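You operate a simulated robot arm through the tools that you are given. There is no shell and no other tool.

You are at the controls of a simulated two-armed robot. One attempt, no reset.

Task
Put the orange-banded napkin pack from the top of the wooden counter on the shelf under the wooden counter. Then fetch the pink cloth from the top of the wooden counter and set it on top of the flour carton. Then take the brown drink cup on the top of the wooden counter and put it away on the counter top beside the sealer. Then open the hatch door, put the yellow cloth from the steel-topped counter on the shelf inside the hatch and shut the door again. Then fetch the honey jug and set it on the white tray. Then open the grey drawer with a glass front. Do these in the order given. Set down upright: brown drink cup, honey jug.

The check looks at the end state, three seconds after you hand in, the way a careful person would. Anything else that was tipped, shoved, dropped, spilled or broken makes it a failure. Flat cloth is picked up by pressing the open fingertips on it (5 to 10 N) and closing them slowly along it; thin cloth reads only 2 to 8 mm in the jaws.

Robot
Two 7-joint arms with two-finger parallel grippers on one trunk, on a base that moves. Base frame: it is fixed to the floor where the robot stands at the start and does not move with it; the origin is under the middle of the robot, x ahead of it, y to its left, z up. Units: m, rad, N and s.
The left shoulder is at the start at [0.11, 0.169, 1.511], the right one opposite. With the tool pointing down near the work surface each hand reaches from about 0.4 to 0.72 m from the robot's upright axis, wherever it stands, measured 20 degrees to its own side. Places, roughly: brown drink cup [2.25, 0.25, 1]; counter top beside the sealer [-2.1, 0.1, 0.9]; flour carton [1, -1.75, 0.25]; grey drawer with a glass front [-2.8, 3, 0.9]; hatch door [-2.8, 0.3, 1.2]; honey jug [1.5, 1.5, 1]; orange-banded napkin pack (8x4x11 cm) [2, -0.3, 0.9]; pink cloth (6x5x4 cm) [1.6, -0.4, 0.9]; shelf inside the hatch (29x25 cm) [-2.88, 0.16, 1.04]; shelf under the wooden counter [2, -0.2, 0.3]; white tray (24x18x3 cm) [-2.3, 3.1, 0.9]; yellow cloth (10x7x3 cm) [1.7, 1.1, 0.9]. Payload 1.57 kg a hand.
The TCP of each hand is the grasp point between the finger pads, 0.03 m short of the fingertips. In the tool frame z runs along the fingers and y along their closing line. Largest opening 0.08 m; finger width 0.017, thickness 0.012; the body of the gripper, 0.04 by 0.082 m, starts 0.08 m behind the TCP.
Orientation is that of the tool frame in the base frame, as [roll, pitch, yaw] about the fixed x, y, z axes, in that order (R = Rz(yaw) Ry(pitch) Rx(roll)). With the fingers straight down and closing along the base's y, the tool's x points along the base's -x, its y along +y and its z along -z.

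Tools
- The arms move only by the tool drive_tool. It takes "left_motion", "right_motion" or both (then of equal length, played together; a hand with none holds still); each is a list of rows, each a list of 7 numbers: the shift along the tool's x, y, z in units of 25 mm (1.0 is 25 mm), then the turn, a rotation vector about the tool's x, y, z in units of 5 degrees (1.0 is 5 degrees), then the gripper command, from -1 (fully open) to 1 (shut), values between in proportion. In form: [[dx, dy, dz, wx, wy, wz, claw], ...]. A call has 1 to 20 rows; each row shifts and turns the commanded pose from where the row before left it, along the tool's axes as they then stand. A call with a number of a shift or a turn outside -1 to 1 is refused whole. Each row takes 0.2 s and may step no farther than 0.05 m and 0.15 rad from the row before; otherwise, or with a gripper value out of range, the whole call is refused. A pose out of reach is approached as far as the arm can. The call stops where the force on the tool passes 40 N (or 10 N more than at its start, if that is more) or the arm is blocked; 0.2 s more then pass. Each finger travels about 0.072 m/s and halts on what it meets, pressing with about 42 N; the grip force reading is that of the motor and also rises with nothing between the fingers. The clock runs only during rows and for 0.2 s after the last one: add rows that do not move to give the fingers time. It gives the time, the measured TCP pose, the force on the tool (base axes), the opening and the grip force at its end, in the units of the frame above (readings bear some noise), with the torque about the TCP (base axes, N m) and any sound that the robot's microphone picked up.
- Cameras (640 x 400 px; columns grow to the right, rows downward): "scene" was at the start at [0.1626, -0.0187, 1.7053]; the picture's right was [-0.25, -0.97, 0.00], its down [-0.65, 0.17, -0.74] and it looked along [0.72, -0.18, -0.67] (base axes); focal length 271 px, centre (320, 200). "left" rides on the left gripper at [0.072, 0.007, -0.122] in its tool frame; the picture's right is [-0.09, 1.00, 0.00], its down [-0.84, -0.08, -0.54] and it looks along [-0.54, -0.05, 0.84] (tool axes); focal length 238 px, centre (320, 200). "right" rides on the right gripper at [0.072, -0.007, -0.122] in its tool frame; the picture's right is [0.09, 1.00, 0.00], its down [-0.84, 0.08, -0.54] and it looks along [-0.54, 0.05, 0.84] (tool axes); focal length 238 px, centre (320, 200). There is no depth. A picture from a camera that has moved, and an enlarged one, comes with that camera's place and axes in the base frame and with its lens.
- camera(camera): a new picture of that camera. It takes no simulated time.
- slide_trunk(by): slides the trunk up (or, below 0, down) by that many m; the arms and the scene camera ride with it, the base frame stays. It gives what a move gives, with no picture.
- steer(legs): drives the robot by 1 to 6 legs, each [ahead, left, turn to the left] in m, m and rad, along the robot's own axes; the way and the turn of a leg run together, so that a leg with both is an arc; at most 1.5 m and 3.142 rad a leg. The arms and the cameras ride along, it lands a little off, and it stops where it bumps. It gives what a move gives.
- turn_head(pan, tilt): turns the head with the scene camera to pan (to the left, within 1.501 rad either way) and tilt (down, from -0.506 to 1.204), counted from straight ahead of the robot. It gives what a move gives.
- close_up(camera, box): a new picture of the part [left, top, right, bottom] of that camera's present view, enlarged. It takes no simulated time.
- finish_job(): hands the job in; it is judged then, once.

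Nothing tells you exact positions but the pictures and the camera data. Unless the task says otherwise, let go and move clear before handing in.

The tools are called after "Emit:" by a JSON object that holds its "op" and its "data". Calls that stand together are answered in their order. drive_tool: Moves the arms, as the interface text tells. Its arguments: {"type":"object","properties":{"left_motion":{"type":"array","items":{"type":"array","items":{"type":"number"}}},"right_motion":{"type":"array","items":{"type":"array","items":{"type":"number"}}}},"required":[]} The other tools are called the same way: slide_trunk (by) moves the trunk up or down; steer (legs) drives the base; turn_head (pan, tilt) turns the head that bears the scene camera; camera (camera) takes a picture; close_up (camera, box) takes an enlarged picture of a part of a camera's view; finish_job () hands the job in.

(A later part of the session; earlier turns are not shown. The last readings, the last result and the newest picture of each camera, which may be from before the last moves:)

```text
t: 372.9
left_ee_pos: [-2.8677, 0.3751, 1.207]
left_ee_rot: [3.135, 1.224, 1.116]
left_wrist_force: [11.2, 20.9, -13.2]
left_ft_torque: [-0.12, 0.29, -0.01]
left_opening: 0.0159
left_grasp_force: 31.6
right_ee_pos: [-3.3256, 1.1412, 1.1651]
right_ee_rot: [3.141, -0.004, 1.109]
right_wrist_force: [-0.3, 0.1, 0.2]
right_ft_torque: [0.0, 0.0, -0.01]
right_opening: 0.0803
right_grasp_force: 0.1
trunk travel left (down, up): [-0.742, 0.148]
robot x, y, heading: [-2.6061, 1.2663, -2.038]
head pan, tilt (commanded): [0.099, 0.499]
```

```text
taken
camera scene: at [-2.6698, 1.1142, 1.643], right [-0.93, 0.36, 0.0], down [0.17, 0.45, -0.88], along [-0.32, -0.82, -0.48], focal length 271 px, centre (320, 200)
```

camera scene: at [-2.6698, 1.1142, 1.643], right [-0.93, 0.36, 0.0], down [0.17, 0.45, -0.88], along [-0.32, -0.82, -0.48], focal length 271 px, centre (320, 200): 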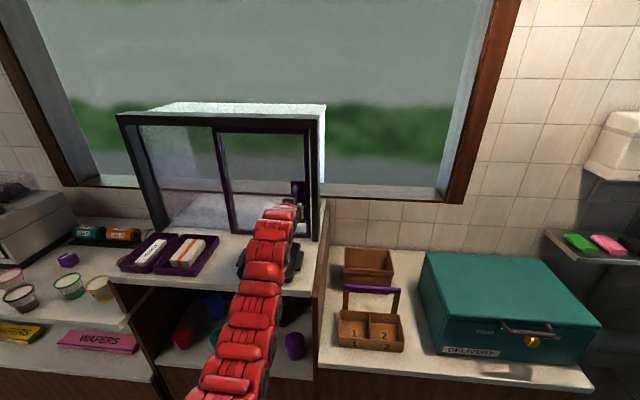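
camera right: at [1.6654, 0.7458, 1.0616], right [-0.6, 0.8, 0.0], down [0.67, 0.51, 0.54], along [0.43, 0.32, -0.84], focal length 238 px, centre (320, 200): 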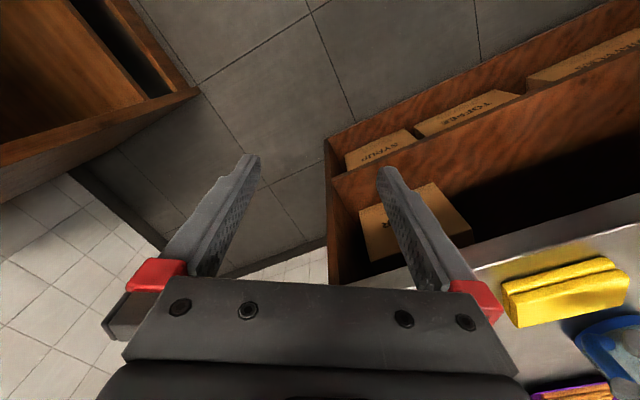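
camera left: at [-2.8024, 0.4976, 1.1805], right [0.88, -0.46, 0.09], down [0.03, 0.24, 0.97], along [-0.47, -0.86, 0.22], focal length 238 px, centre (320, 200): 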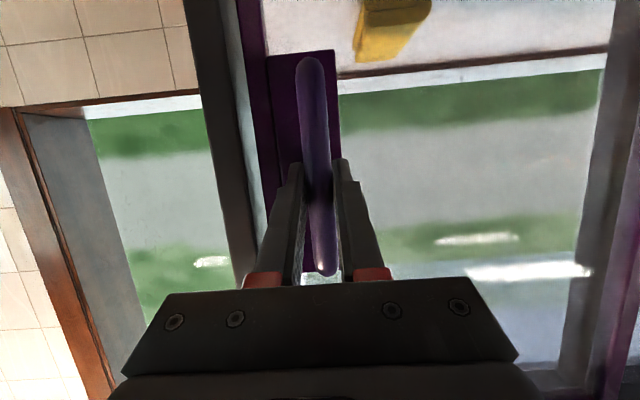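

Emit:
{"op": "drive_tool", "data": {"left_motion": [[0.055, 0, -0.15, 0, 0, 0, 0.8], [0, -0.2, 0, 0, 0, 0, 0.8], [0, -0.2, 0, 0, 0, 0, 0.8], [0, -0.2, 0, 0, 0, 0, 0.8], [0, 0, 0, 0, 0, 0, 0.8]]}}

Emit:
{"op": "camera", "data": {"camera": "left"}}

```text
t: 374.1
left_ee_pos: [-2.8702, 0.3775, 1.2063]
left_ee_rot: [3.136, 1.222, 1.124]
left_wrist_force: [16.7, -30.2, 17.4]
left_ft_torque: [-0.12, -0.01, -0.02]
left_opening: 0.016
left_grasp_force: 31.8
right_ee_pos: [-3.3228, 1.1342, 1.1661]
right_ee_rot: [-3.135, -0.004, 1.111]
right_wrist_force: [-0.2, 0.2, 0.1]
right_ft_torque: [0.0, -0.01, 0.02]
right_opening: 0.0797
right_grasp_force: 0.2
trunk travel left (down, up): [-0.742, 0.148]
robot x, y, heading: [-2.6039, 1.2656, -2.032]
head pan, tilt (commanded): [0.099, 0.499]
```

```text
taken
camera left: at [-2.8067, 0.5006, 1.1798], right [0.89, -0.45, 0.09], down [0.02, 0.24, 0.97], along [-0.46, -0.86, 0.22], focal length 238 px, centre (320, 200)
```

left: 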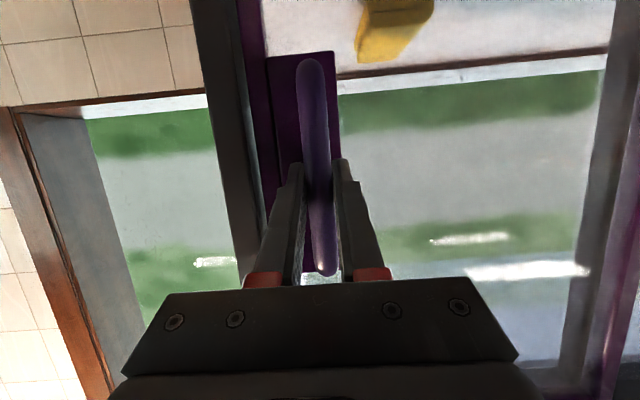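

The door is at its closing stop. I release the handle and back off.

Emit:
{"op": "drive_tool", "data": {"left_motion": [[0, 0.15, 0.1, 0, 0, 0, 0.6], [0, 0, 0, 0, 0, 0, 0.3], [0, 0, 0, 0, 0, 0, 0], [0, 0, 0, 0, 0, 0, 0], [0.137, 0, -0.376, 0, 0, 0, 0], [0.137, 0, -0.376, 0, 0, 0, 0], [0.137, 0, -0.376, 0, 0, 0, 0], [0.137, 0, -0.376, 0, 0, 0, 0], [0.2, 0, -0.5, 0, 0, 0, 0]]}}

Emit:
{"op": "steer", "data": {"legs": [[-0.35, 0, 0]]}}

Emit:
{"op": "turn_head", "data": {"pan": 0.0, "tilt": 0.4}}

Emit:
{"op": "close_up", "data": {"camera": "scene", "box": [180, 80, 440, 260]}}

```text
t: 376.1
left_ee_pos: [-2.8554, 0.4281, 1.2041]
left_ee_rot: [3.135, 1.221, 1.113]
left_wrist_force: [1.0, -0.6, 0.4]
left_ft_torque: [-0.02, -0.01, -0.03]
left_opening: 0.04
left_grasp_force: 0.1
right_ee_pos: [-3.3268, 1.1391, 1.1638]
right_ee_rot: [-3.141, -0.005, 1.107]
right_wrist_force: [-1.0, 0.7, 0.3]
right_ft_torque: [0.04, 0.02, 0.01]
right_opening: 0.0802
right_grasp_force: 0.1
trunk travel left (down, up): [-0.742, 0.148]
robot x, y, heading: [-2.6018, 1.2689, -2.036]
head pan, tilt (commanded): [0.099, 0.499]
```

```text
t: 378.4
left_ee_pos: [-2.6956, 0.7452, 1.2043]
left_ee_rot: [3.134, 1.22, 1.116]
left_wrist_force: [0.9, 0.7, -0.2]
left_ft_torque: [-0.04, 0.0, -0.02]
left_opening: 0.0403
left_grasp_force: 0.2
right_ee_pos: [-3.1684, 1.4555, 1.1624]
right_ee_rot: [-3.14, -0.005, 1.108]
right_wrist_force: [-0.1, -0.5, 0.2]
right_ft_torque: [0.01, 0.0, 0.01]
right_opening: 0.0803
right_grasp_force: 0.1
trunk travel left (down, up): [-0.742, 0.148]
robot x, y, heading: [-2.4429, 1.58, -2.037]
head pan, tilt (commanded): [0.099, 0.499]
```

```text
t: 379.0
left_ee_pos: [-2.6952, 0.7462, 1.2059]
left_ee_rot: [3.134, 1.221, 1.115]
left_wrist_force: [-0.5, 0.0, -1.0]
left_ft_torque: [0.01, 0.01, -0.01]
left_opening: 0.0401
left_grasp_force: 0.1
right_ee_pos: [-3.1665, 1.4557, 1.1636]
right_ee_rot: [-3.139, -0.003, 1.108]
right_wrist_force: [0.4, 0.4, -0.4]
right_ft_torque: [-0.03, 0.0, -0.04]
right_opening: 0.0798
right_grasp_force: 0.1
trunk travel left (down, up): [-0.742, 0.148]
robot x, y, heading: [-2.4434, 1.5841, -2.035]
head pan, tilt (commanded): [0.0, 0.4]
```

```text
2.22 times, centred on (310, 170) of scene
camera zoom: at [-2.5207, 1.431, 1.652], right [-0.89, 0.45, 0.0], down [0.17, 0.35, -0.92], along [-0.41, -0.82, -0.39], focal length 601 px, centre (342, 267)
```

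zoom: 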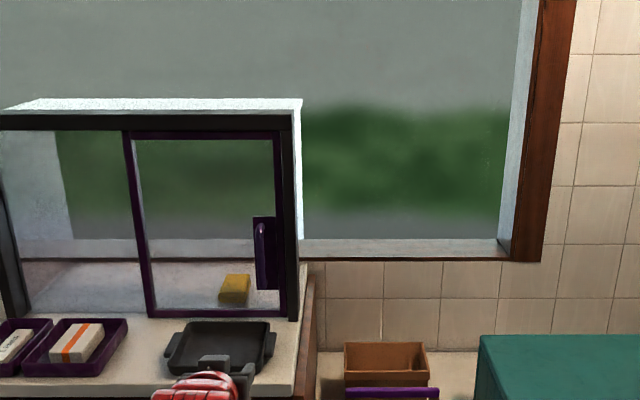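

The hatch is shut with the cloth inside. Before fetching the jug, I look at the tray and the glass-front drawer at this end.

Emit:
{"op": "steer", "data": {"legs": [[0, 0, -1.57]]}}

Emit:
{"op": "turn_head", "data": {"pan": -1.0, "tilt": 0.4}}

Emit:
{"op": "camera", "data": {"camera": "scene"}}

Emit:
{"op": "turn_head", "data": {"pan": -1.5, "tilt": 0.5}}

Emit:
{"op": "camera", "data": {"camera": "scene"}}

```text
t: 383.3
left_ee_pos: [-3.2802, 1.8449, 1.2046]
left_ee_rot: [3.134, 1.221, -0.469]
left_wrist_force: [0.4, 0.2, -0.3]
left_ft_torque: [0.03, 0.0, -0.02]
left_opening: 0.0401
left_grasp_force: 0.2
right_ee_pos: [-2.5634, 2.3068, 1.1648]
right_ee_rot: [-3.138, -0.006, -0.475]
right_wrist_force: [0.1, 0.1, 0.3]
right_ft_torque: [0.04, -0.01, 0.03]
right_opening: 0.0799
right_grasp_force: 0.0
trunk travel left (down, up): [-0.742, 0.148]
robot x, y, heading: [-2.4477, 1.5868, 2.665]
head pan, tilt (commanded): [0.0, 0.4]
```

```text
t: 384.5
left_ee_pos: [-3.2793, 1.8437, 1.2037]
left_ee_rot: [3.135, 1.223, -0.468]
left_wrist_force: [0.4, 0.4, -0.3]
left_ft_torque: [-0.02, 0.02, 0.03]
left_opening: 0.0399
left_grasp_force: 0.1
right_ee_pos: [-2.5635, 2.3072, 1.1636]
right_ee_rot: [-3.139, -0.007, -0.474]
right_wrist_force: [-0.5, 0.4, 0.0]
right_ft_torque: [0.0, 0.02, 0.01]
right_opening: 0.0801
right_grasp_force: 0.1
trunk travel left (down, up): [-0.742, 0.148]
robot x, y, heading: [-2.4458, 1.5859, 2.66]
head pan, tilt (commanded): [-1.0, 0.4]
```

```text
taken
camera scene: at [-2.5231, 1.7141, 1.6519], right [1.0, 0.09, 0.0], down [0.04, -0.39, -0.92], along [-0.09, 0.92, -0.39], focal length 271 px, centre (320, 200)
```

scene: 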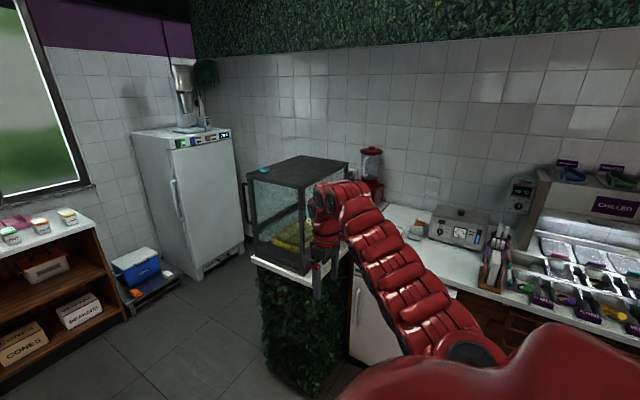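

```text
t: 385.5
left_ee_pos: [-3.2785, 1.8436, 1.2043]
left_ee_rot: [3.133, 1.222, -0.468]
left_wrist_force: [-0.2, 0.0, -0.4]
left_ft_torque: [0.04, -0.03, 0.02]
left_opening: 0.04
left_grasp_force: 0.1
right_ee_pos: [-2.5631, 2.3064, 1.1643]
right_ee_rot: [-3.137, -0.005, -0.476]
right_wrist_force: [-0.5, 0.2, 0.9]
right_ft_torque: [-0.03, -0.02, 0.0]
right_opening: 0.0801
right_grasp_force: 0.0
trunk travel left (down, up): [-0.742, 0.148]
robot x, y, heading: [-2.446, 1.5809, 2.664]
head pan, tilt (commanded): [-1.499, 0.499]
```

```text
taken
camera scene: at [-2.4785, 1.7055, 1.6428], right [0.92, -0.4, 0.0], down [-0.19, -0.44, -0.88], along [0.35, 0.81, -0.48], focal length 271 px, centre (320, 200)
```

scene: 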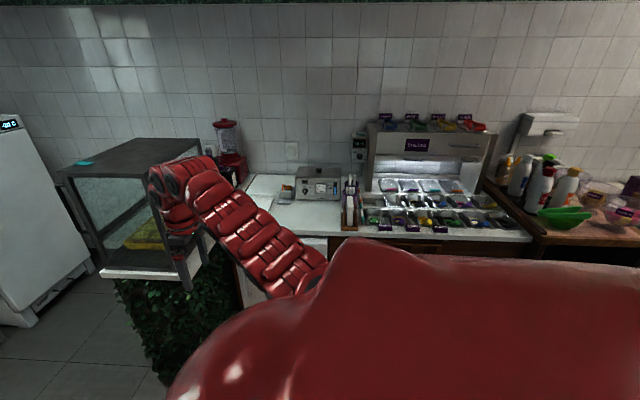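

Emit:
{"op": "drive_tool", "data": {"right_motion": [[-0.55, 0.96, 0, 0, 0, 0, -1], [-0.55, 0.96, 0, 0, 0, 0, -1], [-0.55, 0.96, 0, 0, 0, 0, -1], [-0.55, 0.96, 0, 0, 0, 0, -1], [-0.55, 0.96, 0, 0, 0, 0, -1], [-0.55, 0.96, 0, 0, 0, 0, -1], [-0.55, 0.96, 0, 0, 0, 0, -1], [-0.55, 0.96, 0, 0, 0, 0, -1], [-0.55, 0.96, 0, 0, 0, 0, -1], [-0.55, 0.96, 0, 0, 0, 0, -1], [-0.55, 0.96, 0, 0, 0, 0, -1], [-0.55, 0.96, 0, 0, 0, 0, -1], [-0.55, 0.96, 0, 0, 0, 0, -1], [-0.55, 0.96, 0, 0, 0, 0, -1], [-0.55, 0.96, 0, 0, 0, 0, -1]]}}

Emit:
{"op": "turn_head", "data": {"pan": -1.1, "tilt": 0.45}}

Emit:
{"op": "camera", "data": {"camera": "scene"}}

Emit:
{"op": "close_up", "data": {"camera": "scene", "box": [200, 120, 460, 300]}}

```text
t: 388.7
left_ee_pos: [-3.2797, 1.845, 1.2042]
left_ee_rot: [3.136, 1.221, -0.467]
left_wrist_force: [0.0, 0.2, -0.5]
left_ft_torque: [-0.01, 0.0, -0.01]
left_opening: 0.0403
left_grasp_force: 0.1
right_ee_pos: [-2.9014, 2.1121, 1.1594]
right_ee_rot: [-3.139, -0.005, -0.478]
right_wrist_force: [-0.7, 0.5, -0.1]
right_ft_torque: [0.01, 0.0, 0.0]
right_opening: 0.0799
right_grasp_force: 0.1
right hand out of reach, approached as far as the arm can: row 3, 4, 5, 6, 8
trunk travel left (down, up): [-0.742, 0.148]
robot x, y, heading: [-2.4468, 1.5826, 2.665]
head pan, tilt (commanded): [-1.499, 0.499]
```

```text
t: 389.5
left_ee_pos: [-3.2792, 1.8439, 1.2049]
left_ee_rot: [3.135, 1.221, -0.466]
left_wrist_force: [-0.2, -0.8, 0.7]
left_ft_torque: [0.03, -0.02, 0.0]
left_opening: 0.0401
left_grasp_force: 0.1
right_ee_pos: [-2.9005, 2.1111, 1.1591]
right_ee_rot: [-3.14, -0.005, -0.474]
right_wrist_force: [0.2, 0.1, -1.6]
right_ft_torque: [0.04, 0.0, 0.0]
right_opening: 0.08
right_grasp_force: 0.0
trunk travel left (down, up): [-0.742, 0.148]
robot x, y, heading: [-2.4455, 1.5844, 2.666]
head pan, tilt (commanded): [-1.1, 0.45]
```

```text
taken
camera scene: at [-2.5136, 1.7137, 1.6473], right [1.0, -0.01, 0.0], down [0.0, -0.44, -0.9], along [0.01, 0.9, -0.44], focal length 271 px, centre (320, 200)
```

scene: 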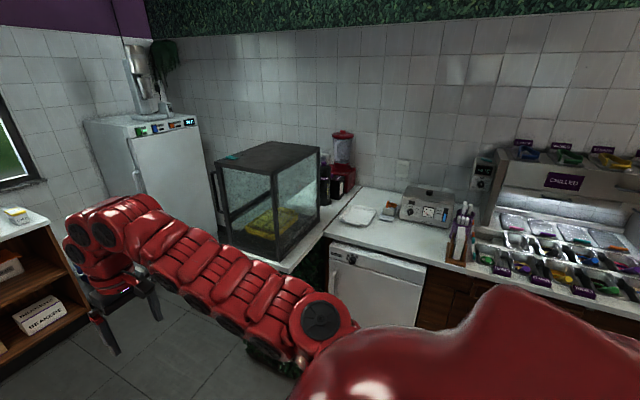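

```text
2.22 times, centred on (330, 210) of scene
camera zoom: at [-2.5136, 1.7137, 1.6473], right [1.0, -0.01, 0.0], down [0.0, -0.44, -0.9], along [0.01, 0.9, -0.44], focal length 601 px, centre (298, 178)
```

zoom: 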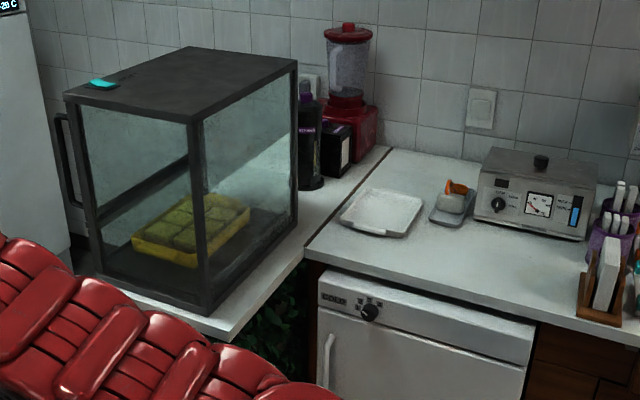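

Emit:
{"op": "close_up", "data": {"camera": "scene", "box": [205, 130, 335, 275]}}

Emit:
{"op": "turn_head", "data": {"pan": -0.7, "tilt": 0.4}}

Emit:
{"op": "camera", "data": {"camera": "scene"}}

```text
2.76 times, centred on (270, 202) of scene
camera zoom: at [-2.5136, 1.7137, 1.6473], right [1.0, -0.01, 0.0], down [0.0, -0.44, -0.9], along [0.01, 0.9, -0.44], focal length 746 px, centre (458, 193)
```

zoom: 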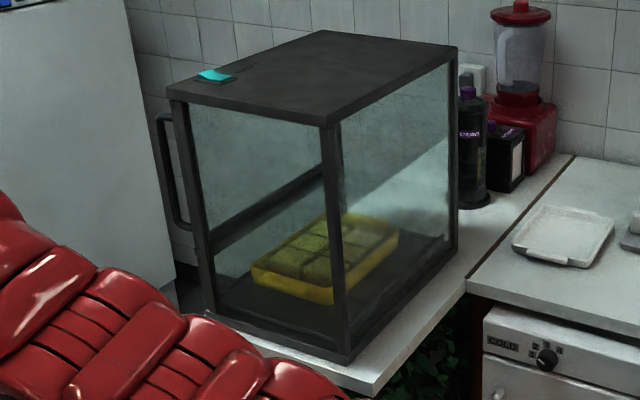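

```text
t: 390.4
left_ee_pos: [-3.2799, 1.8433, 1.2053]
left_ee_rot: [3.134, 1.223, -0.468]
left_wrist_force: [0.4, 0.3, 0.4]
left_ft_torque: [0.05, -0.03, 0.02]
left_opening: 0.0401
left_grasp_force: 0.0
right_ee_pos: [-2.9001, 2.111, 1.1581]
right_ee_rot: [-3.14, -0.003, -0.475]
right_wrist_force: [-0.9, -0.5, -0.4]
right_ft_torque: [0.03, 0.03, -0.03]
right_opening: 0.08
right_grasp_force: 0.1
trunk travel left (down, up): [-0.742, 0.148]
robot x, y, heading: [-2.4448, 1.5793, 2.666]
head pan, tilt (commanded): [-0.7, 0.4]
```

```text
taken
camera scene: at [-2.5498, 1.7075, 1.6519], right [0.92, 0.38, 0.0], down [0.15, -0.36, -0.92], along [-0.35, 0.85, -0.39], focal length 271 px, centre (320, 200)
```

scene: 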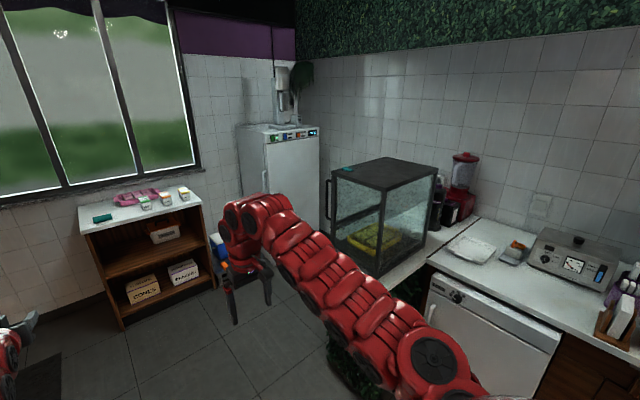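

Emit:
{"op": "turn_head", "data": {"pan": -1.0, "tilt": 0.4}}

Emit:
{"op": "close_up", "data": {"camera": "scene", "box": [230, 145, 300, 245]}}

Emit:
{"op": "close_up", "data": {"camera": "scene", "box": [230, 145, 480, 290]}}

```text
t: 391.2
left_ee_pos: [-3.2786, 1.8436, 1.2052]
left_ee_rot: [3.136, 1.223, -0.466]
left_wrist_force: [0.1, 0.0, -0.3]
left_ft_torque: [0.02, -0.03, -0.01]
left_opening: 0.04
left_grasp_force: 0.2
right_ee_pos: [-2.9003, 2.1123, 1.1589]
right_ee_rot: [-3.139, -0.005, -0.475]
right_wrist_force: [-0.7, -0.9, 0.0]
right_ft_torque: [-0.05, -0.01, 0.03]
right_opening: 0.08
right_grasp_force: 0.0
trunk travel left (down, up): [-0.742, 0.148]
robot x, y, heading: [-2.4452, 1.5855, 2.66]
head pan, tilt (commanded): [-1.0, 0.4]
```

```text
4.00 times, centred on (265, 195) of scene
camera zoom: at [-2.5232, 1.714, 1.6519], right [1.0, 0.09, 0.0], down [0.04, -0.39, -0.92], along [-0.09, 0.92, -0.39], focal length 1082 px, centre (540, 220)
```

zoom: 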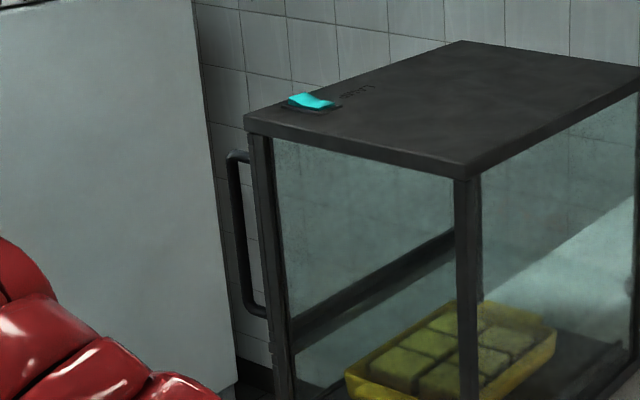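

```text
2.56 times, centred on (355, 218) of scene
camera zoom: at [-2.5232, 1.714, 1.6519], right [1.0, 0.09, 0.0], down [0.04, -0.39, -0.92], along [-0.09, 0.92, -0.39], focal length 693 px, centre (230, 155)
```

zoom: 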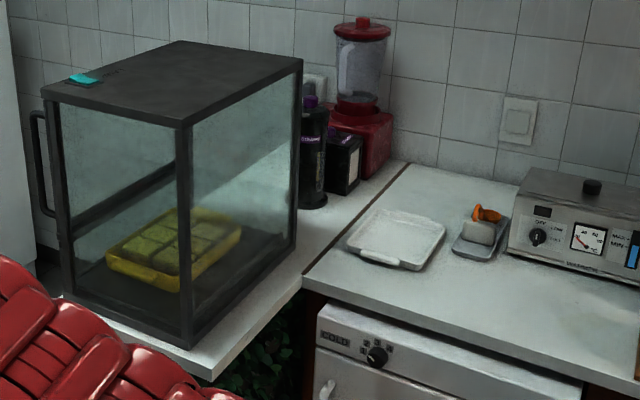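

Now I know the layout: the white tray is on the dishwasher counter, the glass box stands left of it. I return to the steel counter for the honey jug.

Emit:
{"op": "steer", "data": {"legs": [[0, 0.2, 0], [0, 0, -3.12], [1.4, 0, 0], [1.4, 0, 0], [0.45, 0, 0]]}}

Emit:
{"op": "drive_tool", "data": {"left_motion": [[0, 0, 0, 0, 1, 0, -0.4], [0, 0, 0, 0, 1, 0, -0.4], [0, 0, 0, 0, 0, 0, -0.4]], "right_motion": [[0, 0, 0, 0, 0, 0, 0], [0, 0, 0, 0, 0, 0, 0.5], [0, 0, 0, 0, 0, 0, 0.5]]}}

Emit:
{"op": "turn_head", "data": {"pan": 0.9, "tilt": 0.5}}

Emit:
{"op": "camera", "data": {"camera": "scene"}}

```text
t: 415.6
left_ee_pos: [1.225, -0.2919, 1.2057]
left_ee_rot: [3.134, 1.221, 2.678]
left_wrist_force: [-0.5, -0.2, -0.8]
left_ft_torque: [-0.01, -0.03, -0.03]
left_opening: 0.04
left_grasp_force: 0.0
right_ee_pos: [0.8458, -0.5605, 1.1593]
right_ee_rot: [-3.139, -0.004, 2.674]
right_wrist_force: [-0.3, 0.2, -0.4]
right_ft_torque: [-0.01, 0.01, 0.0]
right_opening: 0.08
right_grasp_force: 0.0
trunk travel left (down, up): [-0.742, 0.148]
robot x, y, heading: [0.3897, -0.0347, -0.476]
head pan, tilt (commanded): [-1.0, 0.4]
```

```text
t: 416.4
left_ee_pos: [1.2258, -0.2895, 1.2043]
left_ee_rot: [3.137, 1.045, 2.68]
left_wrist_force: [-0.6, -0.6, 0.0]
left_ft_torque: [0.02, 0.01, 0.01]
left_opening: 0.0562
left_grasp_force: 0.2
right_ee_pos: [0.8469, -0.561, 1.1584]
right_ee_rot: [-3.141, -0.005, 2.672]
right_wrist_force: [-0.5, 0.2, 1.1]
right_ft_torque: [0.0, -0.03, 0.04]
right_opening: 0.0199
right_grasp_force: 0.0
trunk travel left (down, up): [-0.742, 0.148]
robot x, y, heading: [0.3861, -0.0329, -0.478]
head pan, tilt (commanded): [-1.0, 0.4]
```

```text
t: 418.3
left_ee_pos: [1.2249, -0.2914, 1.2052]
left_ee_rot: [3.137, 1.047, 2.681]
left_wrist_force: [0.1, 0.2, -0.1]
left_ft_torque: [0.02, 0.0, 0.02]
left_opening: 0.056
left_grasp_force: 0.0
right_ee_pos: [0.8467, -0.5614, 1.1588]
right_ee_rot: [-3.14, -0.004, 2.671]
right_wrist_force: [0.0, -0.1, -0.4]
right_ft_torque: [-0.01, -0.04, -0.01]
right_opening: 0.0201
right_grasp_force: 0.0
trunk travel left (down, up): [-0.742, 0.148]
robot x, y, heading: [0.3929, -0.0356, -0.473]
head pan, tilt (commanded): [0.901, 0.499]
```

```text
taken
camera scene: at [0.5444, -0.0313, 1.6428], right [0.41, -0.91, 0.0], down [-0.44, -0.2, -0.88], along [0.8, 0.36, -0.48], focal length 271 px, centre (320, 200)
```

scene: 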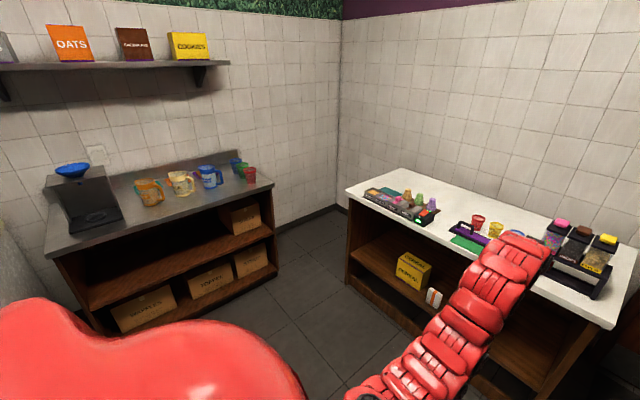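

Emit:
{"op": "steer", "data": {"legs": [[0, 0, 1.584], [0.35, -0.5, 0]]}}

Emit:
{"op": "turn_head", "data": {"pan": 0.1, "tilt": 0.6}}

Emit:
{"op": "camera", "data": {"camera": "scene"}}

Emit:
{"op": "close_up", "data": {"camera": "scene", "box": [220, 120, 420, 250]}}

Emit:
{"op": "camera", "data": {"camera": "left"}}

```text
t: 425.6
left_ee_pos: [1.2183, 0.916, 1.2058]
left_ee_rot: [3.136, 1.046, -2.0]
left_wrist_force: [-0.6, -0.8, -0.9]
left_ft_torque: [0.01, 0.0, -0.01]
left_opening: 0.056
left_grasp_force: 0.0
right_ee_pos: [1.4993, 0.5458, 1.1591]
right_ee_rot: [-3.141, -0.003, -2.01]
right_wrist_force: [-1.0, -0.3, 0.3]
right_ft_torque: [0.03, 0.0, 0.01]
right_opening: 0.0197
right_grasp_force: 0.1
trunk travel left (down, up): [-0.742, 0.148]
robot x, y, heading: [0.9863, 0.0716, 1.127]
head pan, tilt (commanded): [0.901, 0.499]
```

```text
t: 426.7
left_ee_pos: [1.219, 0.9157, 1.2047]
left_ee_rot: [3.138, 1.047, -2.0]
left_wrist_force: [-0.1, -0.3, 0.4]
left_ft_torque: [0.01, -0.02, -0.02]
left_opening: 0.0562
left_grasp_force: 0.0
right_ee_pos: [1.501, 0.546, 1.1587]
right_ee_rot: [-3.14, -0.004, -2.011]
right_wrist_force: [0.3, -0.5, -0.2]
right_ft_torque: [0.0, 0.02, -0.03]
right_opening: 0.0201
right_grasp_force: 0.0
trunk travel left (down, up): [-0.742, 0.148]
robot x, y, heading: [0.9847, 0.0735, 1.127]
head pan, tilt (commanded): [0.099, 0.6]
```

```text
taken
camera scene: at [1.0523, 0.2301, 1.6337], right [0.94, -0.34, 0.0], down [-0.19, -0.53, -0.82], along [0.28, 0.78, -0.57], focal length 271 px, centre (320, 200)
```

scene: 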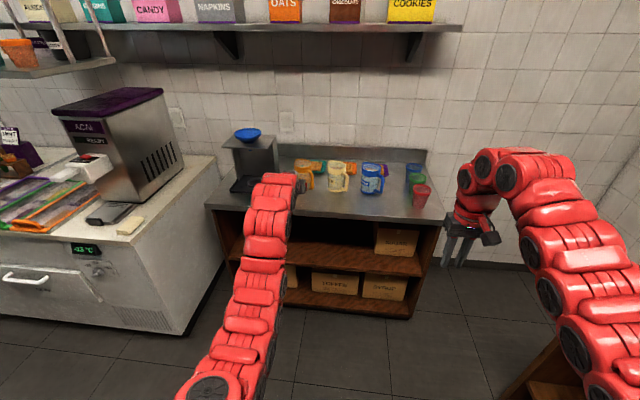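

```text
3.08 times, centred on (320, 185) of scene
camera zoom: at [1.0523, 0.2301, 1.6337], right [0.94, -0.34, 0.0], down [-0.19, -0.53, -0.82], along [0.28, 0.78, -0.57], focal length 833 px, centre (320, 246)
```

zoom: 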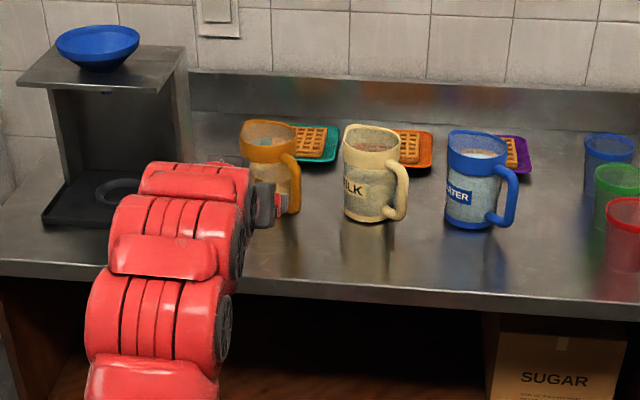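

```text
taken
camera left: at [1.1525, 0.79, 1.2028], right [-0.89, 0.45, 0.08], down [0.05, -0.08, 1.0], along [0.46, 0.89, 0.05], focal length 238 px, centre (320, 200)
```

left: 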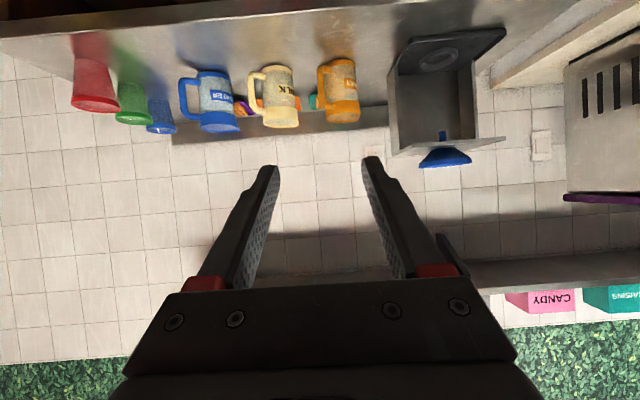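

Emit:
{"op": "close_up", "data": {"camera": "left", "box": [230, 40, 390, 140]}}

Emit:
{"op": "close_up", "data": {"camera": "scene", "box": [280, 145, 400, 220]}}

```text
4.00 times, centred on (310, 90) of left
camera zoom: at [1.1525, 0.79, 1.2028], right [-0.89, 0.45, 0.08], down [0.05, -0.08, 1.0], along [0.46, 0.89, 0.05], focal length 953 px, centre (360, 640)
```

zoom: 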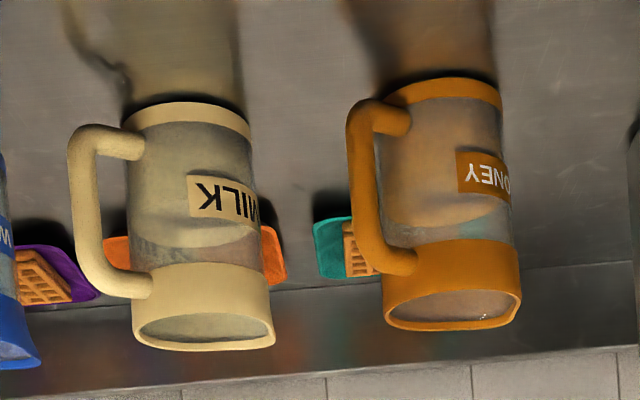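

```text
5.33 times, centred on (340, 182) of scene
camera zoom: at [1.0523, 0.2301, 1.6337], right [0.94, -0.34, 0.0], down [-0.19, -0.53, -0.82], along [0.28, 0.78, -0.57], focal length 1443 px, centre (213, 293)
```

zoom: 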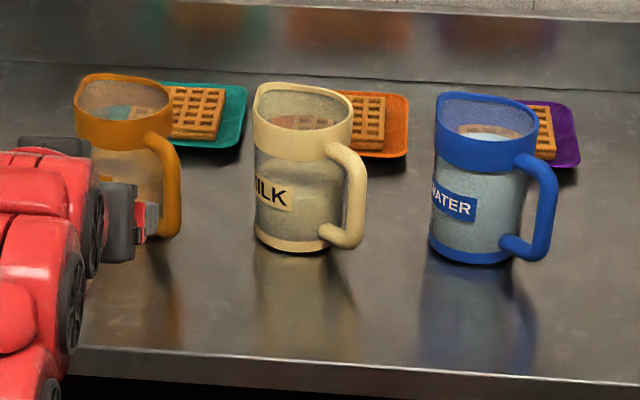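

The honey jug's handle bar is at about u=0.669, v=1.80, z=0.962, its handle pointing right and 39° toward me. I set the left tool to 40° down and yawed right to match, so one finger passes inside the handle loop, then reposition.

Emit:
{"op": "drive_tool", "data": {"left_motion": [[0, 0, 0, 0, 1, 0, -0.4], [0, 0, 0, 0, 1, 0, -0.4], [0, -0.64, 0, 0.705, 0, 0.592, -0.4], [0, -0.64, 0, 0.705, 0, 0.592, -0.4], [0, -0.64, 0, 0.705, 0, 0.592, -0.4], [0, -0.64, 0, 0.705, 0, 0.592, -0.4], [0, -0.64, 0, 0.705, 0, 0.592, -0.4], [0, 0, 0, 0, 0, 0, -0.4]]}}

Emit:
{"op": "steer", "data": {"legs": [[0, 0, -0.317], [0.067, 0.6, 0]]}}

Emit:
{"op": "camera", "data": {"camera": "left"}}

Emit:
{"op": "turn_head", "data": {"pan": 0.1, "tilt": 0.65}}

Emit:
{"op": "camera", "data": {"camera": "scene"}}

```text
t: 428.5
left_ee_pos: [1.2841, 0.872, 1.2051]
left_ee_rot: [3.138, 0.871, -2.404]
left_wrist_force: [0.3, 0.2, 1.2]
left_ft_torque: [0.0, 0.03, -0.02]
left_opening: 0.0559
left_grasp_force: 0.1
right_ee_pos: [1.5002, 0.5456, 1.1586]
right_ee_rot: [-3.14, -0.003, -2.011]
right_wrist_force: [-0.3, 0.8, 0.2]
right_ft_torque: [0.0, -0.01, -0.01]
right_opening: 0.02
right_grasp_force: 0.0
trunk travel left (down, up): [-0.742, 0.148]
robot x, y, heading: [0.9874, 0.0739, 1.121]
head pan, tilt (commanded): [0.099, 0.6]
```

```text
t: 432.9
left_ee_pos: [1.1368, 1.1965, 1.2044]
left_ee_rot: [3.139, 0.871, -2.721]
left_wrist_force: [1.1, 0.4, 0.5]
left_ft_torque: [-0.01, -0.01, 0.0]
left_opening: 0.056
left_grasp_force: 0.0
right_ee_pos: [1.2385, 0.8195, 1.158]
right_ee_rot: [-3.139, -0.005, -2.328]
right_wrist_force: [0.6, -0.4, 0.0]
right_ft_torque: [0.0, -0.01, 0.03]
right_opening: 0.02
right_grasp_force: 0.0
trunk travel left (down, up): [-0.742, 0.148]
robot x, y, heading: [0.6061, 0.527, 0.811]
head pan, tilt (commanded): [0.099, 0.6]
```

```text
taken
camera left: at [1.005, 1.1452, 1.2274], right [-0.36, 0.93, 0.07], down [0.15, -0.02, 0.99], along [0.92, 0.36, -0.13], focal length 238 px, centre (320, 200)
```

left: 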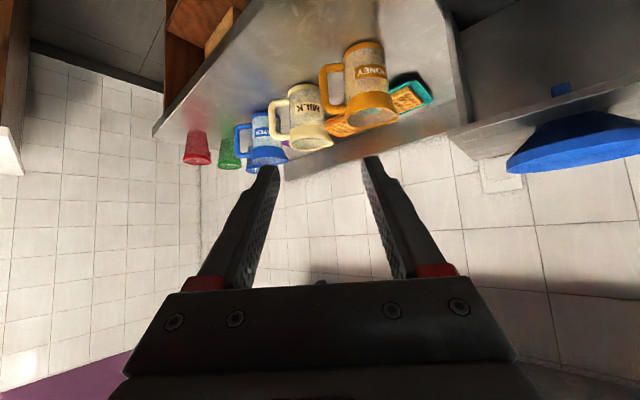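

```text
t: 433.5
left_ee_pos: [1.1369, 1.1963, 1.2039]
left_ee_rot: [3.139, 0.871, -2.718]
left_wrist_force: [0.2, 0.6, -0.3]
left_ft_torque: [-0.01, -0.02, 0.02]
left_opening: 0.056
left_grasp_force: 0.2
right_ee_pos: [1.2396, 0.8199, 1.1593]
right_ee_rot: [-3.137, -0.005, -2.328]
right_wrist_force: [-0.1, 0.5, 0.0]
right_ft_torque: [0.0, 0.02, -0.01]
right_opening: 0.0202
right_grasp_force: 0.0
trunk travel left (down, up): [-0.742, 0.148]
robot x, y, heading: [0.6065, 0.5278, 0.813]
head pan, tilt (commanded): [0.099, 0.649]
```

```text
taken
camera scene: at [0.714, 0.6587, 1.6294], right [0.79, -0.61, 0.0], down [-0.37, -0.48, -0.8], along [0.49, 0.63, -0.6], focal length 271 px, centre (320, 200)
```

scene: 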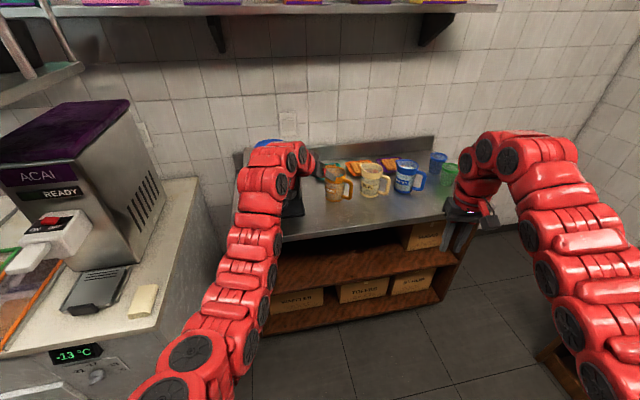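

Emit:
{"op": "close_up", "data": {"camera": "left", "box": [290, 30, 430, 140]}}

Emit:
{"op": "close_up", "data": {"camera": "scene", "box": [300, 140, 440, 220]}}

```text
3.64 times, centred on (360, 85) of left
camera zoom: at [1.0047, 1.1456, 1.2273], right [-0.36, 0.93, 0.07], down [0.15, -0.02, 0.99], along [0.92, 0.36, -0.13], focal length 867 px, centre (174, 618)
```

zoom: 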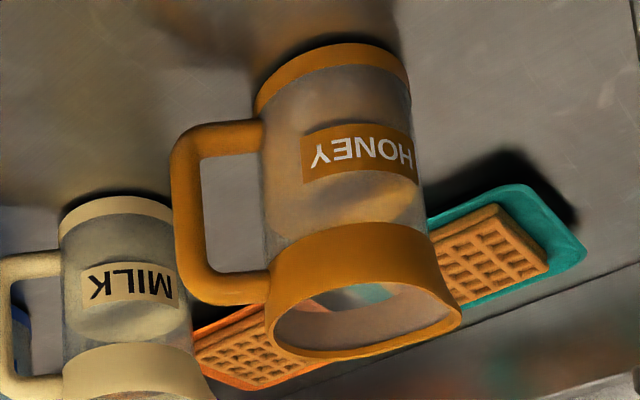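

```text
4.57 times, centred on (370, 180) of scene
camera zoom: at [0.714, 0.6587, 1.6294], right [0.79, -0.61, 0.0], down [-0.37, -0.48, -0.8], along [0.49, 0.63, -0.6], focal length 1237 px, centre (91, 291)
```

zoom: 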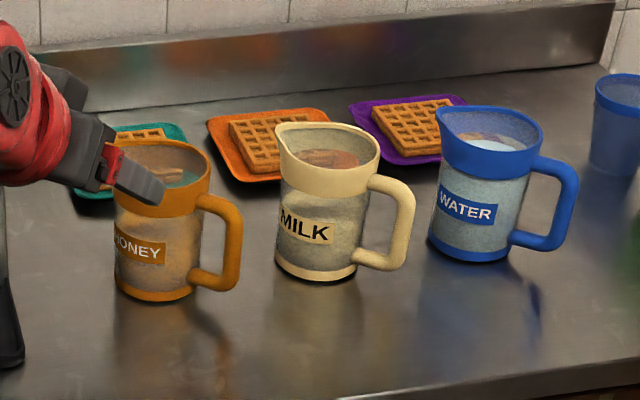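

The handle is seen in profile: bar 18 mm, loop gap about 32 mm. I lower to the handle's height, narrow the opening to about 38 mm and approach along the tool's heading.

Emit:
{"op": "drive_tool", "data": {"left_motion": [[0, 0.3, 0, 0, 0, 0, -0.2], [0, 0, 0, 0, 0, 0, 0.05], [0, 0, 0, 0, 0, 0, 0.05]]}}

Emit:
{"op": "slide_trunk", "data": {"by": -0.24}}

Emit:
{"op": "steer", "data": {"legs": [[0.157, -0.064, 0]]}}

Emit:
{"op": "camera", "data": {"camera": "left"}}

Emit:
{"op": "camera", "data": {"camera": "scene"}}

```text
t: 434.3
left_ee_pos: [1.1341, 1.2035, 1.2046]
left_ee_rot: [3.139, 0.872, -2.72]
left_wrist_force: [0.0, 0.2, -1.3]
left_ft_torque: [0.02, 0.0, 0.01]
left_opening: 0.038
left_grasp_force: 0.1
right_ee_pos: [1.2397, 0.821, 1.1579]
right_ee_rot: [-3.14, -0.003, -2.328]
right_wrist_force: [-0.4, -1.0, -0.2]
right_ft_torque: [0.02, 0.03, 0.01]
right_opening: 0.0202
right_grasp_force: 0.0
trunk travel left (down, up): [-0.742, 0.148]
robot x, y, heading: [0.6039, 0.528, 0.807]
head pan, tilt (commanded): [0.099, 0.649]
```

```text
t: 436.8
left_ee_pos: [1.1331, 1.2037, 0.9635]
left_ee_rot: [3.138, 0.87, -2.72]
left_wrist_force: [-0.3, -0.7, 0.3]
left_ft_torque: [0.02, 0.0, -0.02]
left_opening: 0.0382
left_grasp_force: 0.1
right_ee_pos: [1.2398, 0.8209, 0.9179]
right_ee_rot: [-3.14, -0.003, -2.328]
right_wrist_force: [0.2, -0.1, 0.5]
right_ft_torque: [0.01, 0.02, -0.03]
right_opening: 0.0199
right_grasp_force: 0.1
trunk travel left (down, up): [-0.502, 0.388]
robot x, y, heading: [0.6038, 0.5302, 0.807]
head pan, tilt (commanded): [0.099, 0.649]
```

```text
t: 438.3
left_ee_pos: [1.2895, 1.2695, 0.9636]
left_ee_rot: [3.138, 0.868, -2.722]
left_wrist_force: [1.1, -0.1, -0.8]
left_ft_torque: [-0.03, 0.0, 0.0]
left_opening: 0.0381
left_grasp_force: 0.0
right_ee_pos: [1.3939, 0.8851, 0.9179]
right_ee_rot: [-3.14, -0.004, -2.332]
right_wrist_force: [-0.8, 0.8, -0.4]
right_ft_torque: [-0.03, 0.02, -0.03]
right_opening: 0.0197
right_grasp_force: 0.0
trunk travel left (down, up): [-0.502, 0.388]
robot x, y, heading: [0.7567, 0.599, 0.802]
head pan, tilt (commanded): [0.099, 0.649]
```

```text
taken
camera left: at [1.1584, 1.2191, 0.9869], right [-0.35, 0.93, 0.07], down [0.15, -0.02, 0.99], along [0.92, 0.36, -0.13], focal length 238 px, centre (320, 200)
```

left: 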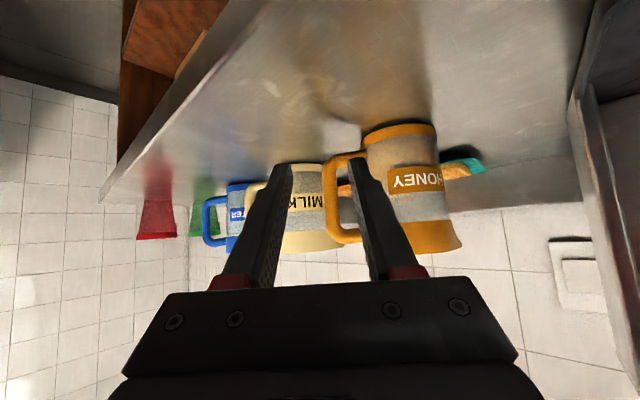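

```text
taken
camera scene: at [0.8689, 0.7262, 1.3893], right [0.79, -0.62, 0.0], down [-0.37, -0.48, -0.8], along [0.49, 0.63, -0.61], focal length 271 px, centre (320, 200)
```

scene: 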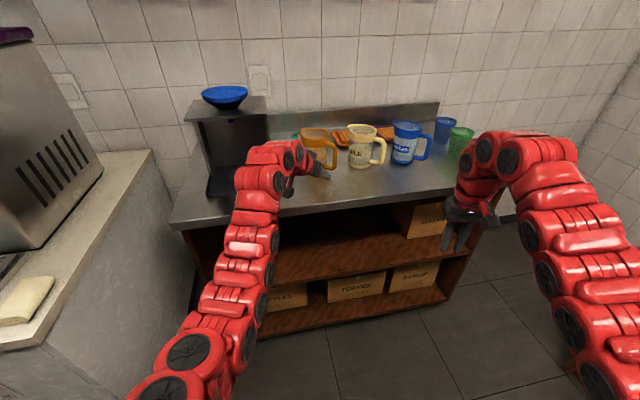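

Emit:
{"op": "close_up", "data": {"camera": "left", "box": [260, 100, 480, 270]}}

Emit:
{"op": "close_up", "data": {"camera": "scene", "box": [260, 110, 400, 210]}}

```text
2.35 times, centred on (370, 185) of left
camera zoom: at [1.1584, 1.2191, 0.9869], right [-0.35, 0.93, 0.07], down [0.15, -0.02, 0.99], along [0.92, 0.36, -0.13], focal length 561 px, centre (202, 235)
```

zoom: 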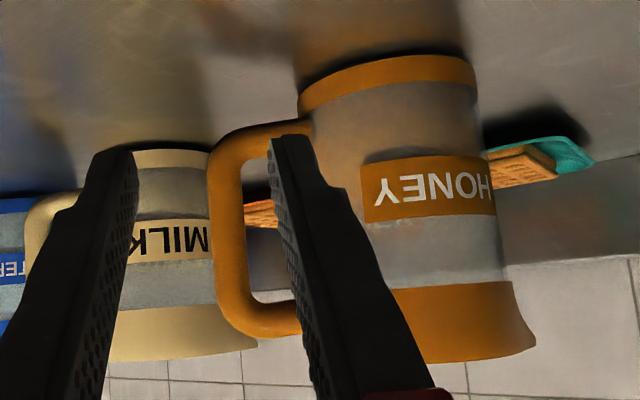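

```text
4.00 times, centred on (330, 160) of scene
camera zoom: at [0.8689, 0.7262, 1.3893], right [0.79, -0.62, 0.0], down [-0.37, -0.48, -0.8], along [0.49, 0.63, -0.61], focal length 1082 px, centre (280, 360)
```

zoom: 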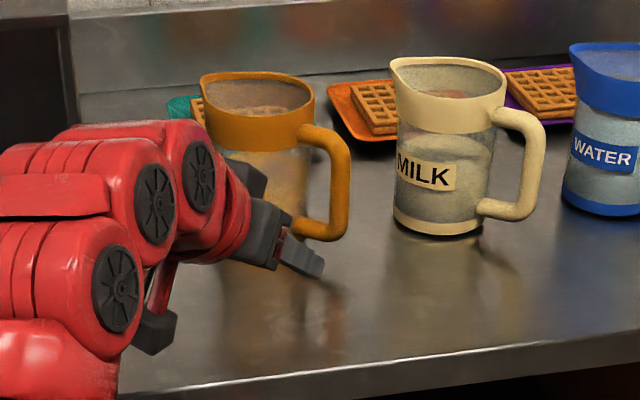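

Emit:
{"op": "steer", "data": {"legs": [[0.052, -0.021, 0]]}}

Emit:
{"op": "close_up", "data": {"camera": "left", "box": [230, 80, 490, 280]}}

```text
t: 439.2
left_ee_pos: [1.3406, 1.2917, 0.9632]
left_ee_rot: [3.138, 0.87, -2.723]
left_wrist_force: [0.8, 0.5, -0.7]
left_ft_torque: [-0.02, -0.01, 0.0]
left_opening: 0.038
left_grasp_force: 0.0
right_ee_pos: [1.4448, 0.9072, 0.9178]
right_ee_rot: [-3.141, -0.006, -2.332]
right_wrist_force: [-0.2, 0.3, -0.1]
right_ft_torque: [-0.02, 0.02, 0.04]
right_opening: 0.0199
right_grasp_force: 0.0
trunk travel left (down, up): [-0.502, 0.388]
robot x, y, heading: [0.8077, 0.6175, 0.809]
head pan, tilt (commanded): [0.099, 0.649]
```

```text
2.00 times, centred on (360, 180) of left
camera zoom: at [1.2094, 1.2411, 0.9865], right [-0.35, 0.93, 0.07], down [0.15, -0.02, 0.99], along [0.92, 0.36, -0.13], focal length 477 px, centre (240, 240)
```

zoom: 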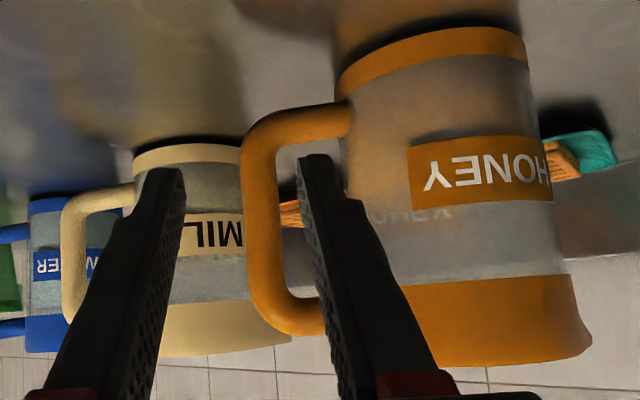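

Emit:
{"op": "drive_tool", "data": {"left_motion": [[-0.257, 0, 0.306, 0, 0, 0, 0.05], [-0.257, 0, 0.306, 0, 0, 0, 0.05], [0, 0, 0, 0, 0, 0, 0.05]]}}

Emit:
{"op": "close_up", "data": {"camera": "left", "box": [230, 80, 490, 280]}}

Emit:
{"op": "close_up", "data": {"camera": "scene", "box": [260, 90, 400, 190]}}

```text
t: 440.0
left_ee_pos: [1.3588, 1.2996, 0.9643]
left_ee_rot: [3.137, 0.871, -2.721]
left_wrist_force: [0.4, -0.4, -0.4]
left_ft_torque: [-0.02, -0.01, 0.01]
left_opening: 0.0379
left_grasp_force: 0.0
right_ee_pos: [1.4437, 0.9071, 0.9189]
right_ee_rot: [-3.14, -0.003, -2.332]
right_wrist_force: [-0.4, -0.5, 0.3]
right_ft_torque: [-0.01, 0.01, -0.01]
right_opening: 0.0199
right_grasp_force: 0.0
trunk travel left (down, up): [-0.502, 0.388]
robot x, y, heading: [0.8072, 0.62, 0.807]
head pan, tilt (commanded): [0.099, 0.649]
```

```text
2.00 times, centred on (360, 180) of left
camera zoom: at [1.226, 1.2493, 0.9871], right [-0.35, 0.93, 0.07], down [0.15, -0.02, 0.99], along [0.92, 0.36, -0.13], focal length 477 px, centre (240, 240)
```

zoom: 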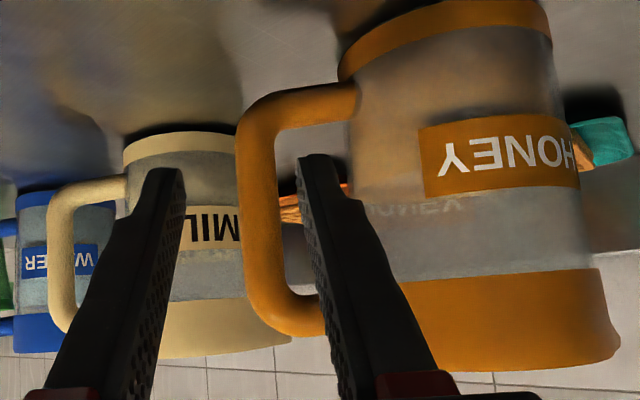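

```text
4.00 times, centred on (330, 140) of scene
camera zoom: at [0.9177, 0.7475, 1.3895], right [0.79, -0.62, 0.0], down [-0.37, -0.48, -0.8], along [0.49, 0.63, -0.6], focal length 1082 px, centre (280, 440)
```

zoom: 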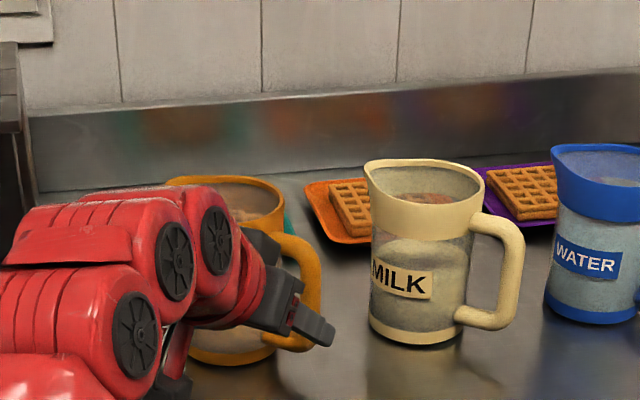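

Emit:
{"op": "drive_tool", "data": {"left_motion": [[-0.257, 0, 0.306, 0, 0, 0, 0.05], [-0.257, 0, 0.306, 0, 0, 0, 0.05], [0, 0, 0, 0, 0, 0, 0.05]]}}

Emit:
{"op": "close_up", "data": {"camera": "left", "box": [230, 80, 490, 280]}}

Emit:
{"op": "close_up", "data": {"camera": "scene", "box": [260, 90, 400, 190]}}

```text
t: 440.8
left_ee_pos: [1.3763, 1.3084, 0.9644]
left_ee_rot: [3.139, 0.87, -2.723]
left_wrist_force: [0.8, -0.6, 0.5]
left_ft_torque: [-0.01, 0.02, -0.02]
left_opening: 0.038
left_grasp_force: 0.0
right_ee_pos: [1.4437, 0.9068, 0.9184]
right_ee_rot: [-3.14, -0.003, -2.331]
right_wrist_force: [-0.7, -0.6, 0.2]
right_ft_torque: [0.01, -0.02, 0.04]
right_opening: 0.0202
right_grasp_force: 0.1
trunk travel left (down, up): [-0.502, 0.388]
robot x, y, heading: [0.8074, 0.6201, 0.801]
head pan, tilt (commanded): [0.099, 0.649]
```

```text
2.00 times, centred on (360, 180) of left
camera zoom: at [1.2444, 1.2574, 0.9871], right [-0.35, 0.93, 0.07], down [0.15, -0.02, 0.99], along [0.92, 0.36, -0.13], focal length 477 px, centre (240, 240)
```

zoom: 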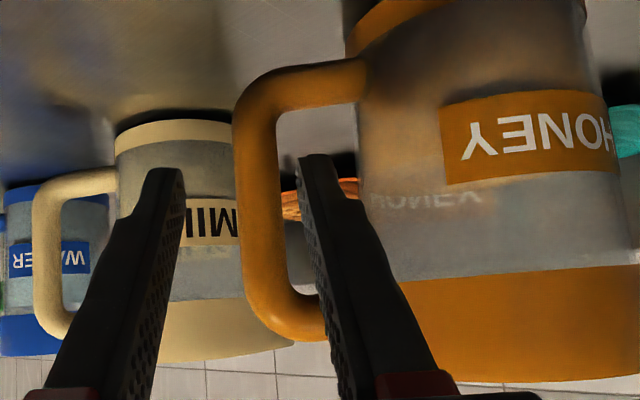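

```text
4.00 times, centred on (330, 140) of scene
camera zoom: at [0.9181, 0.7477, 1.3894], right [0.79, -0.62, 0.0], down [-0.37, -0.48, -0.8], along [0.49, 0.63, -0.6], focal length 1082 px, centre (280, 440)
```

zoom: 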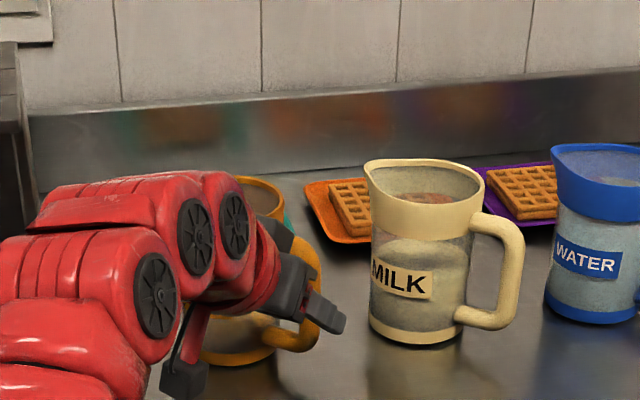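

Emit:
{"op": "drive_tool", "data": {"left_motion": [[-0.257, 0, 0.306, 0, 0, 0, 0.05], [-0.257, 0, 0.306, 0, 0, 0, 0.05], [0, 0, 0, 0, 0, 0, 0.05]]}}

Emit:
{"op": "close_up", "data": {"camera": "left", "box": [230, 60, 490, 280]}}

Emit:
{"op": "close_up", "data": {"camera": "scene", "box": [270, 110, 390, 200]}}

```text
t: 441.6
left_ee_pos: [1.3859, 1.311, 0.963]
left_ee_rot: [3.138, 0.871, -2.724]
left_wrist_force: [-0.4, 0.1, 0.0]
left_ft_torque: [0.0, 0.01, 0.0]
left_opening: 0.0379
left_grasp_force: 0.0
left hand out of reach, approached as far as the arm can: row 2
right_ee_pos: [1.4438, 0.9068, 0.9187]
right_ee_rot: [-3.14, -0.005, -2.332]
right_wrist_force: [-0.3, -0.4, 0.2]
right_ft_torque: [0.0, -0.01, -0.02]
right_opening: 0.02
right_grasp_force: 0.1
trunk travel left (down, up): [-0.502, 0.388]
robot x, y, heading: [0.8119, 0.6206, 0.806]
head pan, tilt (commanded): [0.099, 0.649]
```

```text
1.82 times, centred on (360, 170) of left
camera zoom: at [1.2533, 1.261, 0.9866], right [-0.35, 0.93, 0.07], down [0.15, -0.02, 0.99], along [0.92, 0.36, -0.13], focal length 433 px, centre (247, 254)
```

zoom: 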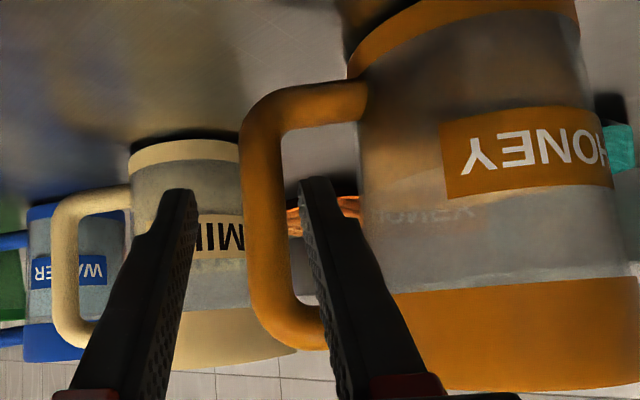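

```text
4.44 times, centred on (330, 155) of scene
camera zoom: at [0.9182, 0.7476, 1.3894], right [0.79, -0.62, 0.0], down [-0.37, -0.48, -0.8], along [0.49, 0.63, -0.6], focal length 1203 px, centre (276, 400)
```

zoom: 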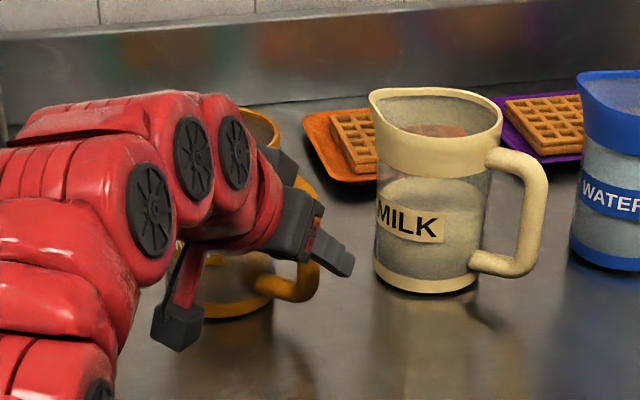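

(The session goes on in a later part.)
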